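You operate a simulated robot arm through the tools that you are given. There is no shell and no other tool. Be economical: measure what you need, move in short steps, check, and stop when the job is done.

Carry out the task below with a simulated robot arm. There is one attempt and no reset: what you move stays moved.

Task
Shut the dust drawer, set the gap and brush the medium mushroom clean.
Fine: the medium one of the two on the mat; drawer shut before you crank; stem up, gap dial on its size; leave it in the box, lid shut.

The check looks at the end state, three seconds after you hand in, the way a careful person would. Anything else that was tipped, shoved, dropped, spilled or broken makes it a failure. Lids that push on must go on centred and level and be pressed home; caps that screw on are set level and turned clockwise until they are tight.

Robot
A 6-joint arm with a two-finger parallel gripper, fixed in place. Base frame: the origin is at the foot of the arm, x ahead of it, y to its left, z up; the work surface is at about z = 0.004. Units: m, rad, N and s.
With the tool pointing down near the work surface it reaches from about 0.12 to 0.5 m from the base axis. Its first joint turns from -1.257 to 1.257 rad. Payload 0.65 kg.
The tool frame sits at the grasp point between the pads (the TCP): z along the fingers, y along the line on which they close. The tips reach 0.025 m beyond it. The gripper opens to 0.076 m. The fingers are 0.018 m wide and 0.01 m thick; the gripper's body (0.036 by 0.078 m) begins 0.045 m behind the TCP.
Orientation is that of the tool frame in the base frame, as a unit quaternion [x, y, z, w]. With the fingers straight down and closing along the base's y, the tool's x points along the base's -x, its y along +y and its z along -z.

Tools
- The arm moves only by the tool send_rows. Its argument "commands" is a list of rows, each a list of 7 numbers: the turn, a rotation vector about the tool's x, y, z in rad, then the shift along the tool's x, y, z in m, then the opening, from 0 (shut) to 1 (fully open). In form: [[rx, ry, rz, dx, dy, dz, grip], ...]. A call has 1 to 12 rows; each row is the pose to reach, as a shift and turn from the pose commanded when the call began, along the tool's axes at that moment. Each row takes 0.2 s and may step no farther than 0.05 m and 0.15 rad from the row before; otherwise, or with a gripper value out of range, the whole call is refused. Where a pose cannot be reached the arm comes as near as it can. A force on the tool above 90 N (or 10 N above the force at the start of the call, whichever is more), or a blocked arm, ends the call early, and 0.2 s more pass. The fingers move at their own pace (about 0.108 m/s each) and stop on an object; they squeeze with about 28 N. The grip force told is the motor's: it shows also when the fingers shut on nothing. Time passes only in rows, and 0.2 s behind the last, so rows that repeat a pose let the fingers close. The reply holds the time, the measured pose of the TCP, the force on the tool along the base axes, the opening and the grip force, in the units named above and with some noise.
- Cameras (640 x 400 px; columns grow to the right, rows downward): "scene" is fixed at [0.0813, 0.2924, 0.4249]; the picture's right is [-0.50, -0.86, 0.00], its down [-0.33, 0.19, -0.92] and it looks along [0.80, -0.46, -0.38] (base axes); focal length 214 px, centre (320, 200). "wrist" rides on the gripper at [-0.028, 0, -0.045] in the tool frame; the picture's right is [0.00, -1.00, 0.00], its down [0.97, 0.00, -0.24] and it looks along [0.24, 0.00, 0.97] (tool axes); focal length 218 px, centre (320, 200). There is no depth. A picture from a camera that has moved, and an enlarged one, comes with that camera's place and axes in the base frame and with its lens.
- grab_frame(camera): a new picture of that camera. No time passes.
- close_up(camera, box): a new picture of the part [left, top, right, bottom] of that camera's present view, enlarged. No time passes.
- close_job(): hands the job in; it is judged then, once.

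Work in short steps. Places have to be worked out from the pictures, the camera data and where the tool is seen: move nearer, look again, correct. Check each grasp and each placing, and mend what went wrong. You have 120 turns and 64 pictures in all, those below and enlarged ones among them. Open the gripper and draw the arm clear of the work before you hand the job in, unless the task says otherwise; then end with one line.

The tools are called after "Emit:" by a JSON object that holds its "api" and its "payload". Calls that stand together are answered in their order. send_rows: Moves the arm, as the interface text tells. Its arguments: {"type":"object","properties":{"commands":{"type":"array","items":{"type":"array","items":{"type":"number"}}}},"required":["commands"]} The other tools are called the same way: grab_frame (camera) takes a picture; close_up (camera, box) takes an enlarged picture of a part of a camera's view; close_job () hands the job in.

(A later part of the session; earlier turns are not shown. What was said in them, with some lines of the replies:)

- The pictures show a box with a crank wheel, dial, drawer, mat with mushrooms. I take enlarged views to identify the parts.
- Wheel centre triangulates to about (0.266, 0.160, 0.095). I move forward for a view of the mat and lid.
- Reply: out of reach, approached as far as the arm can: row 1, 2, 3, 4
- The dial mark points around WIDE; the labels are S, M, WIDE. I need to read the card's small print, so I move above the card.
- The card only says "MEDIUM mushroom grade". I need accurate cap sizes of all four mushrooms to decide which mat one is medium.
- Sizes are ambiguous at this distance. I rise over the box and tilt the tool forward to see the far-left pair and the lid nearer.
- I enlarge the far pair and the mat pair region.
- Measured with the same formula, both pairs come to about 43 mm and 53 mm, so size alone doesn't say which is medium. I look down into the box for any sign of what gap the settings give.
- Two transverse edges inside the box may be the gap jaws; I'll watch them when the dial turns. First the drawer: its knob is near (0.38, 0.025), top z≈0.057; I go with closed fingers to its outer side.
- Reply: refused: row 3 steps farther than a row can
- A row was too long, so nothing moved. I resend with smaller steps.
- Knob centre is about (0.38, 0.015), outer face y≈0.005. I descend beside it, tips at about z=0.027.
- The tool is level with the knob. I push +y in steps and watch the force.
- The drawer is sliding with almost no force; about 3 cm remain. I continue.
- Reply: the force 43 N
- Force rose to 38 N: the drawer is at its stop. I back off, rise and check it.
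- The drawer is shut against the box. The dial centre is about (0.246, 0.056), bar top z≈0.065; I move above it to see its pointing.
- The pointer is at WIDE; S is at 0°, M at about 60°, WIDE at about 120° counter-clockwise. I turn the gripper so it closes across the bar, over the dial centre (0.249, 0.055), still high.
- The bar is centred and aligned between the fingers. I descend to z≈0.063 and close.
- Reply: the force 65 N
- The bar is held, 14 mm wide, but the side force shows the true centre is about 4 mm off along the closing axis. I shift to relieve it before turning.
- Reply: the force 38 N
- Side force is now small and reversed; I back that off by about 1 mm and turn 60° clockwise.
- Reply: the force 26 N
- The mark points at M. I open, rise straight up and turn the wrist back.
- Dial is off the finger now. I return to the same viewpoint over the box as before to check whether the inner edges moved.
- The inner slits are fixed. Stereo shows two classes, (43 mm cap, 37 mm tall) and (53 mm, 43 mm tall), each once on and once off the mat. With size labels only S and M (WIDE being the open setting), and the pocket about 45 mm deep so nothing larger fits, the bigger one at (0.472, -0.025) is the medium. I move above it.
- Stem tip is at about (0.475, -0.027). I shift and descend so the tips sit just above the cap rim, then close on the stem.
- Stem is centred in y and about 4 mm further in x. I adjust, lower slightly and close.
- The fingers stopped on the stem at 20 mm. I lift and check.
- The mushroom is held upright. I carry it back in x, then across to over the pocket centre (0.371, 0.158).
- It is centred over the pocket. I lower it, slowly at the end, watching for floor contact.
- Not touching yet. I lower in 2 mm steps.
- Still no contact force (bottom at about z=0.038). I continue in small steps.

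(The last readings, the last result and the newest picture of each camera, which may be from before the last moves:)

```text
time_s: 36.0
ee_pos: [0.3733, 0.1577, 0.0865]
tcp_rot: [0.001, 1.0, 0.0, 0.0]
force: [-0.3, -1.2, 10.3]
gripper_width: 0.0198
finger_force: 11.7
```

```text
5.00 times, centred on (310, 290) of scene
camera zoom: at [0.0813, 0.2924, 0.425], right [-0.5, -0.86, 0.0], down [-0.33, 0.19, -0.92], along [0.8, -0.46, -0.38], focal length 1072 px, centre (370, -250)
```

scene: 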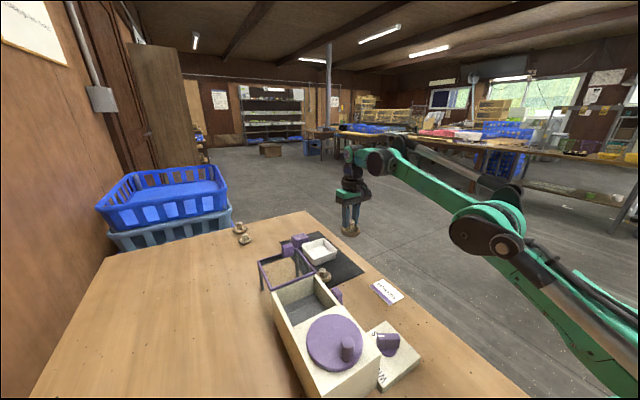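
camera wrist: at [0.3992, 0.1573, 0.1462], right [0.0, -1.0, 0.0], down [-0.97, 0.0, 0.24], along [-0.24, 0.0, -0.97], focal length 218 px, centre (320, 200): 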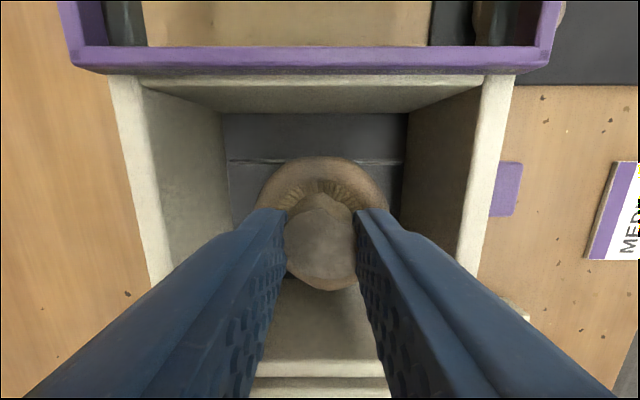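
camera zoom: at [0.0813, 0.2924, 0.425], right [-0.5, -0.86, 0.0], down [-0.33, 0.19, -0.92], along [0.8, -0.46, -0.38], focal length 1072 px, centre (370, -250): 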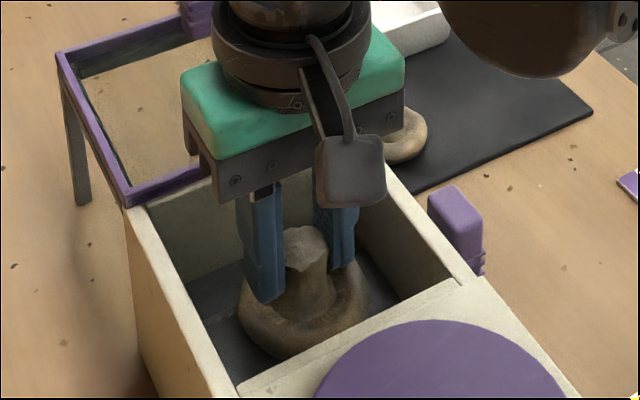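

The floor is reached (10 N up). I open moderately and rise straight out.

Emit:
{"api": "send_rows", "payload": {"commands": [[0, 0, 0, 0, 0, -0.001, 0.55], [0, 0, 0, 0, 0, -0.001, 0.55], [0, 0, 0, 0, 0, -0.001, 0.55], [0, 0, 0, 0, 0, -0.03, 0.55], [0, 0, 0, 0, 0, -0.07, 0.55], [0, 0, 0, 0, 0, -0.11, 0.55], [0, 0, 0, 0, 0, -0.14, 0.55], [0, 0, 0, 0, 0, -0.14, 0.55]]}}

Emit:
{"api": "grab_frame", "payload": {"camera": "wrist"}}

Emit:
{"api": "close_up", "payload": {"camera": "scene", "box": [230, 210, 430, 350]}}

```text
time_s: 37.8
ee_pos: [0.3732, 0.155, 0.2258]
tcp_rot: [0.0, 1.0, 0.0, 0.0]
force: [0.4, 0.0, 0.5]
gripper_width: 0.0417
finger_force: 0.1
```

```text
22 pictures are left
camera wrist: at [0.3997, 0.1551, 0.2706], right [0.0, -1.0, 0.0], down [-0.97, 0.0, 0.24], along [-0.24, 0.0, -0.97], focal length 218 px, centre (320, 200)
```

wrist: 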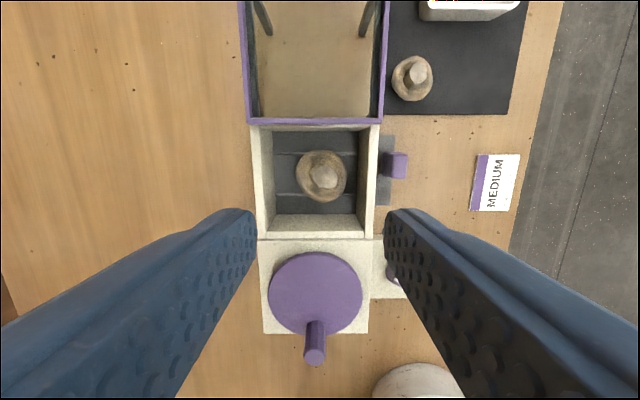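

```text
2.86 times, centred on (330, 280) of scene
camera zoom: at [0.0813, 0.2924, 0.4249], right [-0.5, -0.86, 0.0], down [-0.33, 0.19, -0.92], along [0.8, -0.46, -0.38], focal length 613 px, centre (291, -29)
```

zoom: 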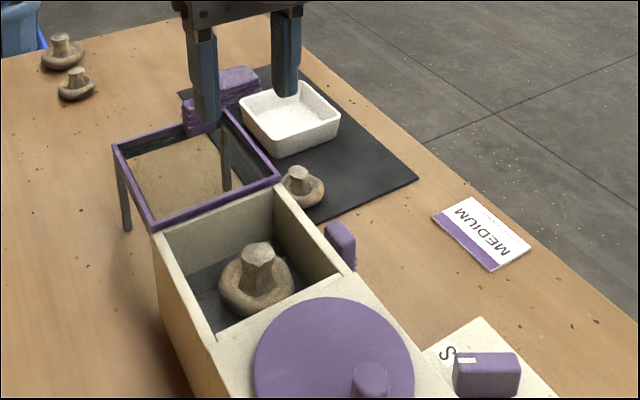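

The mushroom stands stem up in the pocket. The lid is a sliding window resting on a four-leg rack, knob at about (0.50, 0.141), top z≈0.122, 26 mm wide in y. That is near the reach limit, so I approach with the tool tilted forward.

Emit:
{"api": "send_rows", "payload": {"commands": [[0, -0.1, 0, -0.025, -0.003, 0.0, 0.65], [0, -0.2, 0, -0.05, -0.007, 0.01, 0.65], [0, -0.3, 0, -0.07, -0.01, 0.02, 0.65], [0, -0.4, 0, -0.09, -0.014, 0.03, 0.65], [0, -0.45, 0, -0.1, -0.014, 0.036, 0.65], [0, -0.45, 0, -0.1, -0.014, 0.036, 0.65]]}}

Emit:
{"api": "grab_frame", "payload": {"camera": "wrist"}}

```text
time_s: 39.2
ee_pos: [0.4713, 0.1439, 0.1874]
tcp_rot: [0.001, 0.975, 0.0, 0.223]
force: [0.1, 0.2, 0.0]
gripper_width: 0.0494
finger_force: 0.1
```

```text
20 pictures are left
camera wrist: at [0.477, 0.1438, 0.2405], right [0.0, -1.0, 0.0], down [-0.98, 0.0, -0.21], along [0.21, 0.0, -0.98], focal length 218 px, centre (320, 200)
```

wrist: 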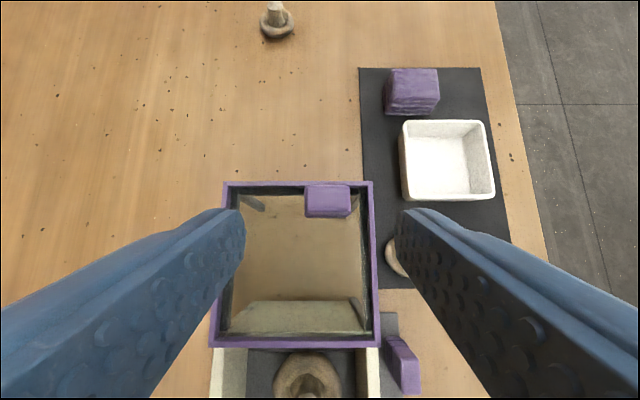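

Knob is at (0.503, 0.139), lid spans x≈0.42–0.52. I move down to straddle the knob with tips just above the lid frame.

Emit:
{"api": "send_rows", "payload": {"commands": [[0, 0, 0, 0.001, -0.0045, 0.025, 0.65], [0, 0, 0, 0.002, -0.0045, 0.048, 0.65], [0, 0, 0, 0.0023, -0.0045, 0.059, 0.65], [0, 0, 0, 0.0023, -0.0045, 0.059, 0.65]]}}

Emit:
{"api": "grab_frame", "payload": {"camera": "wrist"}}

Emit:
{"api": "close_up", "payload": {"camera": "scene", "box": [240, 210, 360, 300]}}

```text
time_s: 40.2
ee_pos: [0.4968, 0.1373, 0.1327]
tcp_rot: [0.001, 0.975, -0.001, 0.223]
force: [0.2, 1.0, -0.1]
gripper_width: 0.0494
finger_force: 0.2
```

```text
19 pictures are left
camera wrist: at [0.5015, 0.1381, 0.1859], right [0.0, -1.0, 0.0], down [-0.98, 0.0, -0.21], along [0.21, 0.0, -0.98], focal length 218 px, centre (320, 200)
```

wrist: 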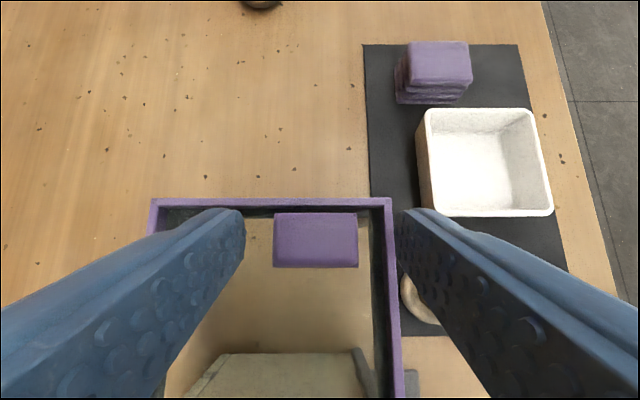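

```text
4.44 times, centred on (300, 255) of scene
camera zoom: at [0.0813, 0.2924, 0.4249], right [-0.5, -0.86, 0.0], down [-0.33, 0.19, -0.92], along [0.8, -0.46, -0.38], focal length 953 px, centre (409, -44)
```

zoom: 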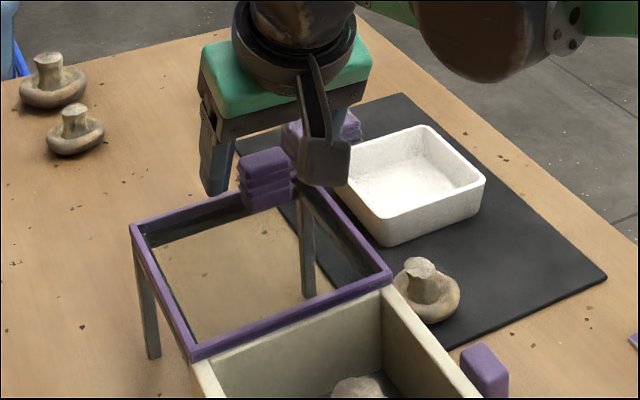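

Knob lies midway between the fingers. I close on it.

Emit:
{"api": "send_rows", "payload": {"commands": [[0, 0, 0, 0, 0.0015, 0.002, 0], [0, 0, 0, 0, 0.0015, 0.002, 0], [0, 0, 0, 0, 0.0015, 0.002, 0], [0, 0, 0, 0, 0.0015, 0.002, 0]]}}

```text
time_s: 41.2
ee_pos: [0.4971, 0.1406, 0.1318]
tcp_rot: [0.0, 0.975, -0.001, 0.223]
force: [-4.2, 1.8, 25.6]
gripper_width: 0.0257
finger_force: 40.7
```

The knob is held. I ease up about 2 mm to relieve the vertical load and slide the lid along -x for the first 4 cm.

Emit:
{"api": "send_rows", "payload": {"commands": [[0, 0, 0, -0.001, 0, -0.002, 0], [0, 0, 0, 0.008, 0, -0.00635, 0], [0, 0, 0, 0.017, 0, -0.0107, 0], [0, 0, 0, 0.026, 0, -0.01505, 0], [0, 0, 0, 0.035, 0, -0.0194, 0], [0, 0, 0, 0.035, 0, -0.0194, 0]]}}

Emit:
{"api": "close_up", "payload": {"camera": "scene", "box": [230, 210, 370, 315]}}

```text
time_s: 42.6
ee_pos: [0.4561, 0.1401, 0.1343]
tcp_rot: [-0.001, 0.975, 0.002, 0.223]
force: [-0.4, 24.3, -32.3]
gripper_width: 0.0255
finger_force: 41.1
```

```text
3.81 times, centred on (300, 262) of scene
camera zoom: at [0.0814, 0.2925, 0.4249], right [-0.5, -0.86, 0.0], down [-0.33, 0.19, -0.92], along [0.8, -0.46, -0.38], focal length 817 px, centre (396, -38)
```

zoom: 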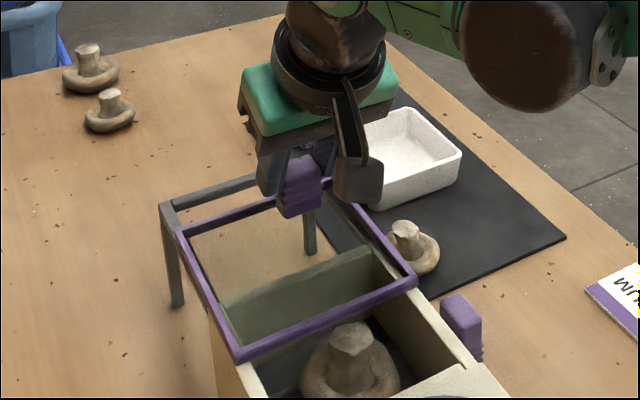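

The lid slides over the box. I correct for the small side and lift forces and slide on another 4.5 cm.

Emit:
{"api": "send_rows", "payload": {"commands": [[0, 0, 0, 0.008, 0.0012, -0.0025, 0], [0, 0, 0, 0.017, 0.0012, -0.0068, 0], [0, 0, 0, 0.026, 0.0012, -0.0112, 0], [0, 0, 0, 0.035, 0.0012, -0.0155, 0], [0, 0, 0, 0.04, 0.0012, -0.018, 0], [0, 0, 0, 0.04, 0.0012, -0.018, 0]]}}

Emit:
{"api": "grab_frame", "payload": {"camera": "wrist"}}

Emit:
{"api": "close_up", "payload": {"camera": "scene", "box": [230, 230, 400, 357]}}

```text
time_s: 44.0
ee_pos: [0.4125, 0.1395, 0.1342]
tcp_rot: [0.0, 0.975, -0.001, 0.224]
force: [1.3, 5.9, 32.5]
gripper_width: 0.0256
finger_force: 40.6
```

```text
16 pictures are left
camera wrist: at [0.4177, 0.1396, 0.1872], right [0.0, -1.0, 0.0], down [-0.98, 0.0, -0.21], along [0.21, 0.0, -0.98], focal length 218 px, centre (320, 200)
```

wrist: 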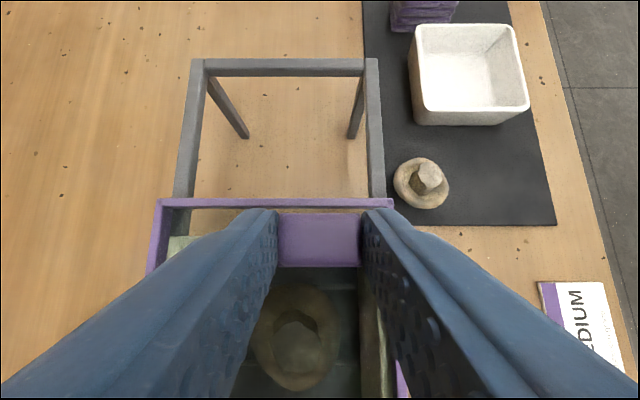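

```text
3.15 times, centred on (315, 294) of scene
camera zoom: at [0.0812, 0.2924, 0.425], right [-0.5, -0.86, 0.0], down [-0.33, 0.19, -0.92], along [0.8, -0.46, -0.38], focal length 676 px, centre (336, -94)
```

zoom: 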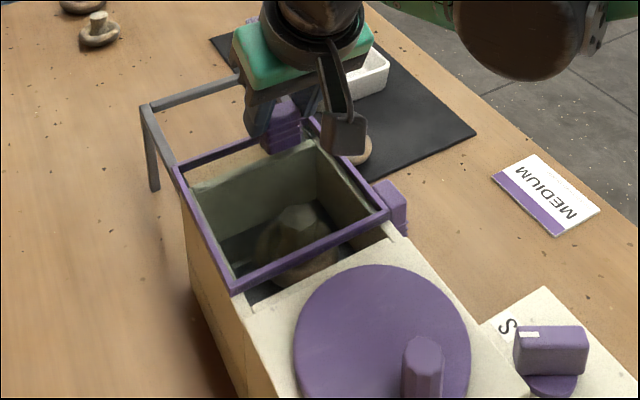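

About 1–1.5 cm remains. I continue in 3 mm steps until it meets its stop.

Emit:
{"api": "send_rows", "payload": {"commands": [[0, 0, 0, 0.0027, 0, -0.0025, 0], [0, 0, 0, 0.0054, 0, -0.0038, 0], [0, 0, 0, 0.0081, 0, -0.0051, 0], [0, 0, 0, 0.0081, 0, -0.0051, 0]]}}

```text
time_s: 45.0
ee_pos: [0.4036, 0.1405, 0.1344]
tcp_rot: [0.002, 0.975, -0.002, 0.222]
force: [-1.3, -13.4, -33.0]
gripper_width: 0.0255
finger_force: 41.3
```

No stop felt yet; I go 4 mm further and look.

Emit:
{"api": "send_rows", "payload": {"commands": [[0, 0, 0, 0.0027, 0, -0.0007, 0], [0, 0, 0, 0.0045, 0, -0.0016, 0], [0, 0, 0, 0.0045, 0, -0.0016, 0]]}}

Emit:
{"api": "close_up", "payload": {"camera": "scene", "box": [250, 250, 400, 360]}}

```text
time_s: 45.8
ee_pos: [0.3997, 0.1414, 0.1361]
tcp_rot: [0.001, 0.975, -0.002, 0.223]
force: [-1.0, -25.7, -7.7]
gripper_width: 0.0254
finger_force: 41.6
```

```text
3.64 times, centred on (325, 305) of scene
camera zoom: at [0.0814, 0.2924, 0.4249], right [-0.5, -0.86, 0.0], down [-0.33, 0.19, -0.92], along [0.8, -0.46, -0.38], focal length 780 px, centre (302, -182)
```

zoom: 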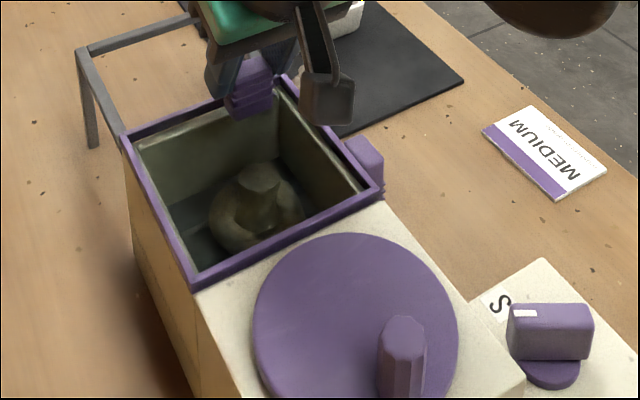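

The pocket is covered. I test for the end stop with small further steps.

Emit:
{"api": "send_rows", "payload": {"commands": [[0, 0, 0, 0.0018, -0.0008, -0.0009, 0], [0, 0, 0, 0.0036, -0.0008, -0.0018, 0], [0, 0, 0, 0.0036, -0.0008, -0.0018, 0]]}}

```text
time_s: 46.6
ee_pos: [0.3949, 0.1403, 0.136]
tcp_rot: [0.0, 0.974, -0.001, 0.226]
force: [30.4, -19.5, -12.8]
gripper_width: 0.0257
finger_force: 40.9
```

A 30 N reaction along x: the lid is at its stop. I release, withdraw along the fingers and look.

Emit:
{"api": "send_rows", "payload": {"commands": [[0, 0, 0, 0, 0, 0, 0.6], [0, 0, 0, 0, 0, 0, 0.6], [0, 0, 0, 0, 0, -0.03, 0.6], [0, 0, 0, 0, 0, -0.07, 0.6], [0, 0.1, 0, 0, 0, -0.1, 0.5], [0, 0.2, 0, 0, 0, -0.11, 0.5], [0, 0.3, 0, 0, 0, -0.11, 0.5], [0, 0.45, 0, 0, 0, -0.11, 0.5], [0, 0.45, 0, 0, 0, -0.11, 0.5]]}}

Emit:
{"api": "grab_frame", "payload": {"camera": "wrist"}}

```text
time_s: 48.6
ee_pos: [0.3472, 0.1394, 0.2347]
tcp_rot: [0.001, 1.0, -0.001, -0.001]
force: [0.3, -0.1, 1.6]
gripper_width: 0.0377
finger_force: 0.1
```

```text
13 pictures are left
camera wrist: at [0.3746, 0.1394, 0.2797], right [0.0, -1.0, 0.0], down [-0.97, 0.0, 0.24], along [-0.24, 0.0, -0.97], focal length 218 px, centre (320, 200)
```

wrist: 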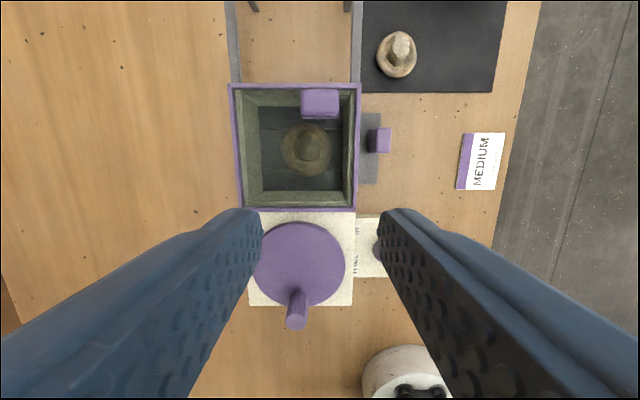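

The lid is shut with the mushroom beneath it. Wheel centre ≈(0.266, 0.159), crank knob ≈(0.240, 0.158) with top z≈0.13. I move above the crank knob and look (also re-checking the dial).

Emit:
{"api": "send_rows", "payload": {"commands": [[0, 0, 0, 0.04, 0.005, 0, 0.5], [0, 0, 0, 0.08, 0.012, 0.01, 0.5], [0, 0, 0, 0.107, 0.0186, 0.03, 0.5], [0, 0, 0, 0.107, 0.0186, 0.045, 0.5], [0, 0, 0, 0.107, 0.0186, 0.045, 0.5]]}}

Emit:
{"api": "grab_frame", "payload": {"camera": "wrist"}}

```text
time_s: 49.8
ee_pos: [0.2392, 0.1583, 0.1917]
tcp_rot: [0.001, 1.0, 0.0, 0.0]
force: [0.6, -0.3, -0.7]
gripper_width: 0.038
finger_force: 0.1
```

```text
12 pictures are left
camera wrist: at [0.267, 0.1582, 0.2374], right [0.0, -1.0, 0.0], down [-0.97, 0.0, 0.24], along [-0.24, 0.0, -0.97], focal length 218 px, centre (320, 200)
```

wrist: 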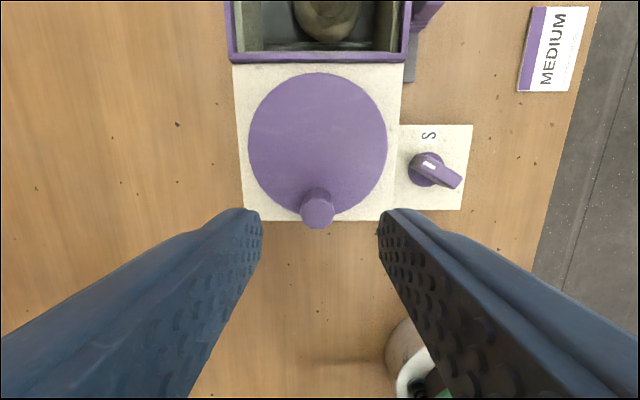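

The dial mark points at M. The crank knob axis refines to (0.2335, 0.159), radius about 0.034. I descend onto it and close.

Emit:
{"api": "send_rows", "payload": {"commands": [[0, 0, 0, 0.0057, 0.001, 0.03, 0.5], [0, 0, 0, 0.0057, 0.001, 0.056, 0.5], [0, 0, 0, 0.0057, 0.001, 0.056, 0], [0, 0, 0, 0.0057, 0.001, 0.056, 0], [0, 0, 0, 0.0057, 0.001, 0.056, 0]]}}

```text
time_s: 51.0
ee_pos: [0.2351, 0.161, 0.1345]
tcp_rot: [0.0, 1.0, 0.0, 0.0]
force: [-0.9, -0.9, 5.4]
gripper_width: 0.0173
finger_force: 35.6
```

The knob is held (17 mm). I turn the crank a half turn clockwise and check the fit of the radius.

Emit:
{"api": "send_rows", "payload": {"commands": [[0, 0, 0, -0.0012, 0.0088, 0, 0], [0, 0, 0, -0.0046, 0.017, 0, 0], [0, 0, 0, -0.01, 0.024, 0, 0], [0, 0, 0, -0.017, 0.0294, 0, 0], [0, 0, 0, -0.0252, 0.0328, 0, 0], [0, 0, 0, -0.034, 0.034, 0, 0]]}}

```text
time_s: 52.4
ee_pos: [0.2688, 0.1925, 0.135]
tcp_rot: [0.002, 1.0, -0.002, -0.001]
force: [-0.9, -24.9, 31.1]
gripper_width: 0.0176
finger_force: 36.0
```

It turns well; the radius is about 33 mm. I now do a full turn in 30° rows.

Emit:
{"api": "send_rows", "payload": {"commands": [[0, 0, 0, -0.0165, -0.0054, -0.001, 0], [0, 0, 0, -0.0286, -0.0175, -0.001, 0], [0, 0, 0, -0.033, -0.034, -0.001, 0], [0, 0, 0, -0.0286, -0.0505, -0.001, 0], [0, 0, 0, -0.0165, -0.0626, -0.001, 0], [0, 0, 0, 0, -0.067, -0.001, 0], [0, 0, 0, 0.0165, -0.0626, -0.001, 0], [0, 0, 0, 0.0286, -0.0505, -0.001, 0], [0, 0, 0, 0.033, -0.034, -0.001, 0], [0, 0, 0, 0.0286, -0.0175, -0.001, 0], [0, 0, 0, 0.0165, -0.0054, -0.001, 0], [0, 0, 0, 0, -0.001, -0.001, 0]]}}

Emit:
{"api": "close_up", "payload": {"camera": "scene", "box": [240, 250, 400, 390]}}

```text
time_s: 55.0
ee_pos: [0.2707, 0.1917, 0.1368]
tcp_rot: [0.0, 1.0, -0.001, 0.0]
force: [-0.4, -9.5, -31.9]
gripper_width: 0.0177
finger_force: 36.4
```

```text
2.86 times, centred on (320, 320) of scene
camera zoom: at [0.0814, 0.2924, 0.4249], right [-0.5, -0.86, 0.0], down [-0.33, 0.19, -0.92], along [0.8, -0.46, -0.38], focal length 613 px, centre (320, -143)
```

zoom: 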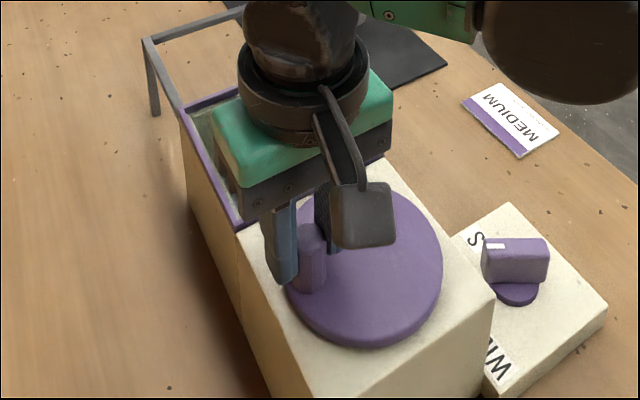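

The crank turns smoothly and stays in grip. I make two further full turns.

Emit:
{"api": "send_rows", "payload": {"commands": [[0, 0, 0, -0.0165, -0.0044, 0.0005, 0], [0, 0, 0, -0.0286, -0.0165, 0.0005, 0], [0, 0, 0, -0.033, -0.033, 0.0005, 0], [0, 0, 0, -0.0286, -0.0495, 0.0005, 0], [0, 0, 0, -0.0165, -0.0616, 0.0005, 0], [0, 0, 0, 0, -0.066, 0.0005, 0], [0, 0, 0, 0.0165, -0.0616, 0.0005, 0], [0, 0, 0, 0.0286, -0.0495, 0.0005, 0], [0, 0, 0, 0.033, -0.033, 0.0005, 0], [0, 0, 0, 0.0286, -0.0165, 0.0005, 0], [0, 0, 0, 0.0165, -0.0044, 0.0005, 0], [0, 0, 0, 0, 0, 0.0005, 0]]}}

Emit:
{"api": "send_rows", "payload": {"commands": [[0, 0, 0, -0.0165, -0.0044, 0, 0], [0, 0, 0, -0.0286, -0.0165, 0, 0], [0, 0, 0, -0.033, -0.033, 0, 0], [0, 0, 0, -0.0286, -0.0495, 0, 0], [0, 0, 0, -0.0165, -0.0616, 0, 0], [0, 0, 0, 0, -0.066, 0, 0], [0, 0, 0, 0.0165, -0.0616, 0, 0], [0, 0, 0, 0.0286, -0.0495, 0, 0], [0, 0, 0, 0.033, -0.033, 0, 0], [0, 0, 0, 0.0286, -0.0165, 0, 0], [0, 0, 0, 0.0165, -0.0044, 0, 0], [0, 0, 0, 0, 0, 0, 0]]}}

```text
time_s: 57.6
ee_pos: [0.266, 0.1915, 0.1347]
tcp_rot: [0.0, 1.0, 0.0, -0.001]
force: [-0.5, 3.7, -26.0]
gripper_width: 0.0173
finger_force: 35.7
```

```text
time_s: 60.2
ee_pos: [0.2684, 0.1916, 0.1343]
tcp_rot: [0.001, 1.0, -0.002, 0.001]
force: [-0.9, -0.5, 4.8]
gripper_width: 0.0172
finger_force: 35.4
```

Over three turns are done. I release, rise, and look through the lid at the mushroom.

Emit:
{"api": "send_rows", "payload": {"commands": [[0, 0, 0, 0, 0, 0, 0.5], [0, 0, 0, 0, 0, 0, 0.5], [0, 0, 0, 0, 0, -0.04, 0.5], [0, 0, 0, 0, 0, -0.08, 0.5], [0, 0, 0, -0.04, -0.015, -0.1, 0.5], [0, 0, 0, -0.08, -0.03, -0.1, 0.5], [0, 0, 0, -0.11, -0.03, -0.1, 0.7], [0, 0, 0, -0.11, -0.03, -0.1, 0.7]]}}

Emit:
{"api": "close_up", "payload": {"camera": "wrist", "box": [220, 80, 500, 260]}}

```text
time_s: 62.0
ee_pos: [0.379, 0.1639, 0.2321]
tcp_rot: [0.001, 1.0, 0.001, 0.0]
force: [0.4, 0.5, 0.2]
gripper_width: 0.0533
finger_force: 0.0
```

```text
2.22 times, centred on (360, 170) of wrist
camera zoom: at [0.406, 0.1626, 0.2778], right [0.0, -1.0, 0.0], down [-0.97, 0.0, 0.24], along [-0.24, 0.0, -0.97], focal length 485 px, centre (231, 267)
```

zoom: 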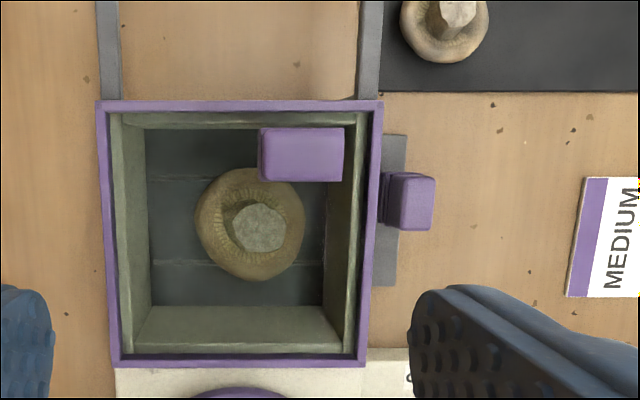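

The mushroom appears lighter with clear gills. I compare with the same scene view taken before cranking.

Emit:
{"api": "close_up", "payload": {"camera": "scene", "box": [250, 250, 400, 360]}}

Emit:
{"api": "close_up", "payload": {"camera": "wrist", "box": [260, 60, 440, 220]}}

```text
3.64 times, centred on (325, 305) of scene
camera zoom: at [0.0813, 0.2924, 0.4249], right [-0.5, -0.86, 0.0], down [-0.33, 0.19, -0.92], along [0.8, -0.46, -0.38], focal length 780 px, centre (302, -182)
```

zoom: 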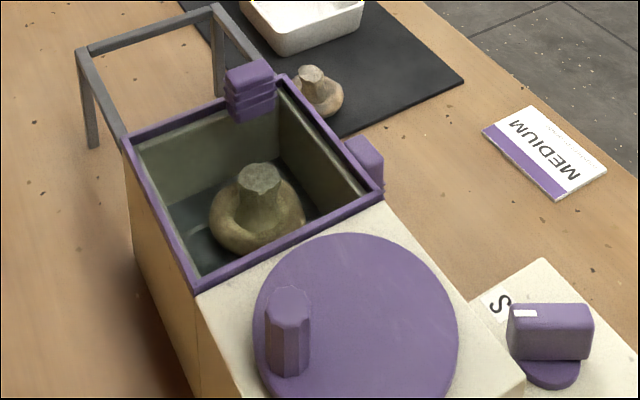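

```text
2.50 times, centred on (350, 140) of wrist
camera zoom: at [0.406, 0.1626, 0.2778], right [0.0, -1.0, 0.0], down [-0.97, 0.0, 0.24], along [-0.24, 0.0, -0.97], focal length 546 px, centre (245, 350)
```

zoom: 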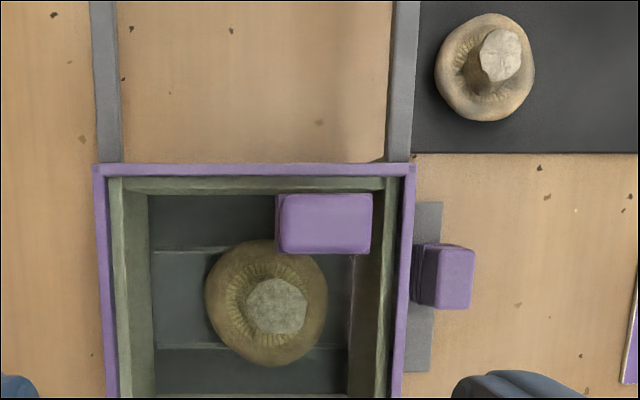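

It looks clearly lighter than before cranking. For certainty I make two more turns and see if it changes further; the knob is at (0.268, 0.192).

Emit:
{"api": "send_rows", "payload": {"commands": [[0, 0, 0, 0.04, 0.01, 0, 0.5], [0, 0, 0, 0.08, 0.02, 0, 0.5], [0, 0, 0, 0.11, 0.029, 0, 0.5], [0, 0, 0, 0.11, 0.029, 0.04, 0.5], [0, 0, 0, 0.11, 0.029, 0.08, 0.5], [0, 0, 0, 0.11, 0.029, 0.0985, 0.5], [0, 0, 0, 0.11, 0.029, 0.0985, 0], [0, 0, 0, 0.11, 0.029, 0.0985, 0], [0, 0, 0, 0.11, 0.029, 0.0985, 0]]}}

```text
time_s: 64.0
ee_pos: [0.2646, 0.1917, 0.1362]
tcp_rot: [-0.001, 1.0, 0.003, -0.001]
force: [1.4, 43.9, -11.0]
gripper_width: 0.017
finger_force: 35.5
```

The knob is held again, with my y command about 2 mm short. I correct it within the turns.

Emit:
{"api": "send_rows", "payload": {"commands": [[0, 0, 0, -0.0185, -0.0024, 0, 0], [0, 0, 0, -0.0306, -0.0145, 0, 0], [0, 0, 0, -0.035, -0.031, 0, 0], [0, 0, 0, -0.0306, -0.0475, 0, 0], [0, 0, 0, -0.0185, -0.0596, 0, 0], [0, 0, 0, -0.002, -0.064, 0, 0], [0, 0, 0, 0.0145, -0.0596, 0, 0], [0, 0, 0, 0.0266, -0.0475, 0, 0], [0, 0, 0, 0.031, -0.031, 0, 0], [0, 0, 0, 0.0266, -0.0145, 0, 0], [0, 0, 0, 0.0145, -0.0024, 0, 0], [0, 0, 0, -0.002, 0.002, 0, 0]]}}

Emit:
{"api": "send_rows", "payload": {"commands": [[0, 0, 0, -0.0165, -0.0044, 0, 0], [0, 0, 0, -0.0286, -0.0165, 0, 0], [0, 0, 0, -0.033, -0.033, 0, 0], [0, 0, 0, -0.0286, -0.0495, 0, 0], [0, 0, 0, -0.0165, -0.0616, 0, 0], [0, 0, 0, 0, -0.066, 0, 0], [0, 0, 0, 0.0165, -0.0616, 0, 0], [0, 0, 0, 0.0286, -0.0495, 0, 0], [0, 0, 0, 0.033, -0.033, 0, 0], [0, 0, 0, 0.0286, -0.0165, 0, 0], [0, 0, 0, 0.0165, -0.0044, 0, 0], [0, 0, 0, 0, 0, 0, 0]]}}

Emit:
{"api": "send_rows", "payload": {"commands": [[0, 0, 0, 0, 0, 0, 0.5], [0, 0, 0, 0, 0, 0, 0.5], [0, 0, 0, 0, 0, -0.04, 0.5], [0, 0, 0, 0, 0, -0.08, 0.5], [0, 0, 0, -0.04, -0.015, -0.1, 0.5], [0, 0, 0, -0.08, -0.03, -0.1, 0.5], [0, 0, 0, -0.11, -0.03, -0.1, 0.7], [0, 0, 0, -0.11, -0.03, -0.1, 0.7]]}}

Emit:
{"api": "close_up", "payload": {"camera": "wrist", "box": [260, 60, 440, 220]}}

```text
time_s: 66.6
ee_pos: [0.2727, 0.1916, 0.1366]
tcp_rot: [0.002, 1.0, -0.003, 0.001]
force: [-2.4, -27.2, 13.7]
gripper_width: 0.0172
finger_force: 35.7
```

```text
time_s: 69.2
ee_pos: [0.2713, 0.1915, 0.1386]
tcp_rot: [0.001, 1.0, -0.003, 0.0]
force: [-1.9, -26.6, 32.6]
gripper_width: 0.0173
finger_force: 35.5
```

```text
time_s: 71.0
ee_pos: [0.3825, 0.1649, 0.2357]
tcp_rot: [0.001, 1.0, 0.0, 0.0]
force: [0.6, 0.1, -0.2]
gripper_width: 0.0531
finger_force: 0.1
```

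```text
2.50 times, centred on (350, 140) of wrist
camera zoom: at [0.4094, 0.164, 0.2803], right [0.0, -1.0, 0.0], down [-0.97, 0.0, 0.24], along [-0.24, 0.0, -0.97], focal length 546 px, centre (245, 350)
```

zoom: 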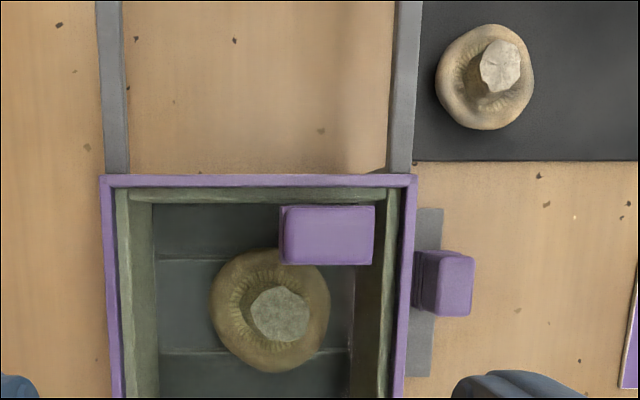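

No further change, so brushing is complete. I draw the arm clear and take a final scene look.

Emit:
{"api": "send_rows", "payload": {"commands": [[0, 0, 0, 0.03, -0.04, -0.02, 0.8], [0, 0, 0, 0.06, -0.08, -0.04, 1], [0, 0, 0, 0.09, -0.12, -0.06, 1], [0, 0, 0, 0.12, -0.16, -0.08, 1], [0, 0, 0, 0.12, -0.16, -0.08, 1]]}}

Emit:
{"api": "close_up", "payload": {"camera": "scene", "box": [220, 210, 440, 400]}}

Emit:
{"api": "close_up", "payload": {"camera": "wrist", "box": [120, 50, 440, 250]}}

```text
refused: row 1 steps farther than a row can; nothing moved
```

```text
2.11 times, centred on (330, 305) of scene
camera zoom: at [0.0813, 0.2924, 0.4249], right [-0.5, -0.86, 0.0], down [-0.33, 0.19, -0.92], along [0.8, -0.46, -0.38], focal length 452 px, centre (299, -21)
```

zoom: 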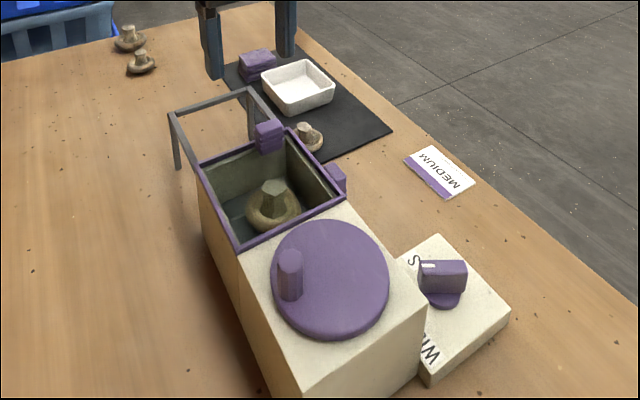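

```text
2.00 times, centred on (280, 150) of wrist
camera zoom: at [0.4094, 0.164, 0.2803], right [0.0, -1.0, 0.0], down [-0.97, 0.0, 0.24], along [-0.24, 0.0, -0.97], focal length 436 px, centre (400, 300)
```

zoom: 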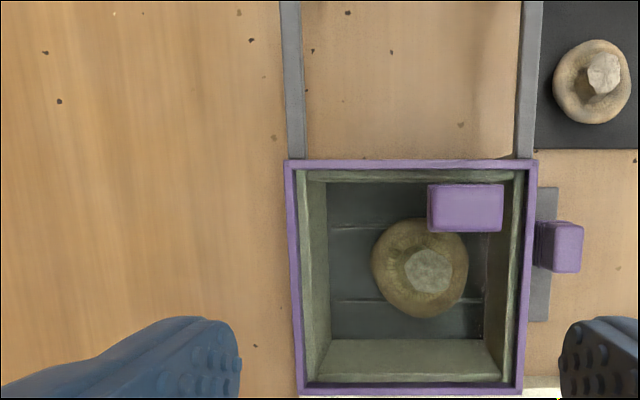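

Everything is in place; I move the arm clear with smaller steps.

Emit:
{"api": "send_rows", "payload": {"commands": [[0, 0, 0, 0.02, -0.025, -0.02, 0.8], [0, 0, 0, 0.04, -0.055, -0.04, 1], [0, 0, 0, 0.06, -0.085, -0.06, 1], [0, 0, 0, 0.08, -0.115, -0.07, 1], [0, 0, 0, 0.1, -0.145, -0.08, 1], [0, 0, 0, 0.1, -0.145, -0.08, 1]]}}

Emit:
{"api": "grab_frame", "payload": {"camera": "wrist"}}

```text
time_s: 72.4
ee_pos: [0.2775, 0.0162, 0.3119]
tcp_rot: [0.0, 1.0, 0.0, 0.0]
force: [-0.6, 0.7, -0.1]
gripper_width: 0.076
finger_force: 0.1
```

```text
4 pictures are left
camera wrist: at [0.3053, 0.0159, 0.3572], right [0.0, -1.0, 0.0], down [-0.97, 0.0, 0.24], along [-0.24, 0.0, -0.97], focal length 218 px, centre (320, 200)
```

wrist: 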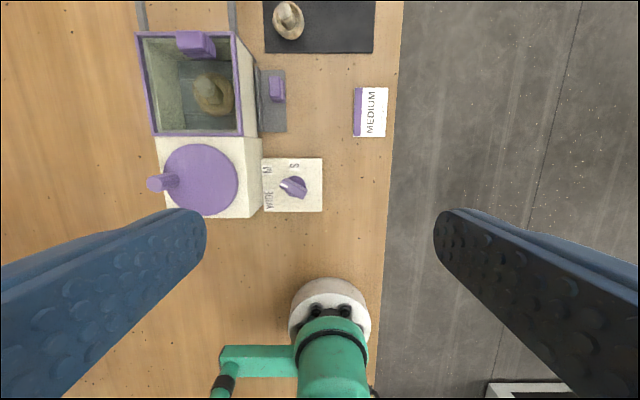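

I check the dial pointing once more.

Emit:
{"api": "close_up", "payload": {"camera": "wrist", "box": [255, 150, 335, 220]}}

```text
5.71 times, centred on (295, 185) of wrist
camera zoom: at [0.3053, 0.0159, 0.3572], right [0.0, -1.0, 0.0], down [-0.97, 0.0, 0.24], along [-0.24, 0.0, -0.97], focal length 1247 px, centre (463, 286)
```

zoom: 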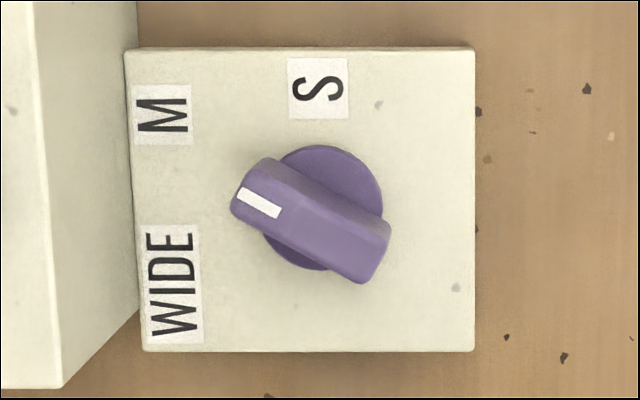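

The dial is on M, the drawer and lid are shut, the mushroom is stem up and brushed, and the arm is clear. I hand in.

Emit:
{"api": "close_job", "payload": {}}

```text
The job is handed in.
```

I shut the drawer, set the dial to M, brushed the larger mat mushroom with about five crank turns, and left it stem up in the box under the shut lid. Nothing showed which mat mushroom was the medium: I took the larger because the dial's only sizes are S and M. Whether it's clean I judged only by its lighter look through the lid.
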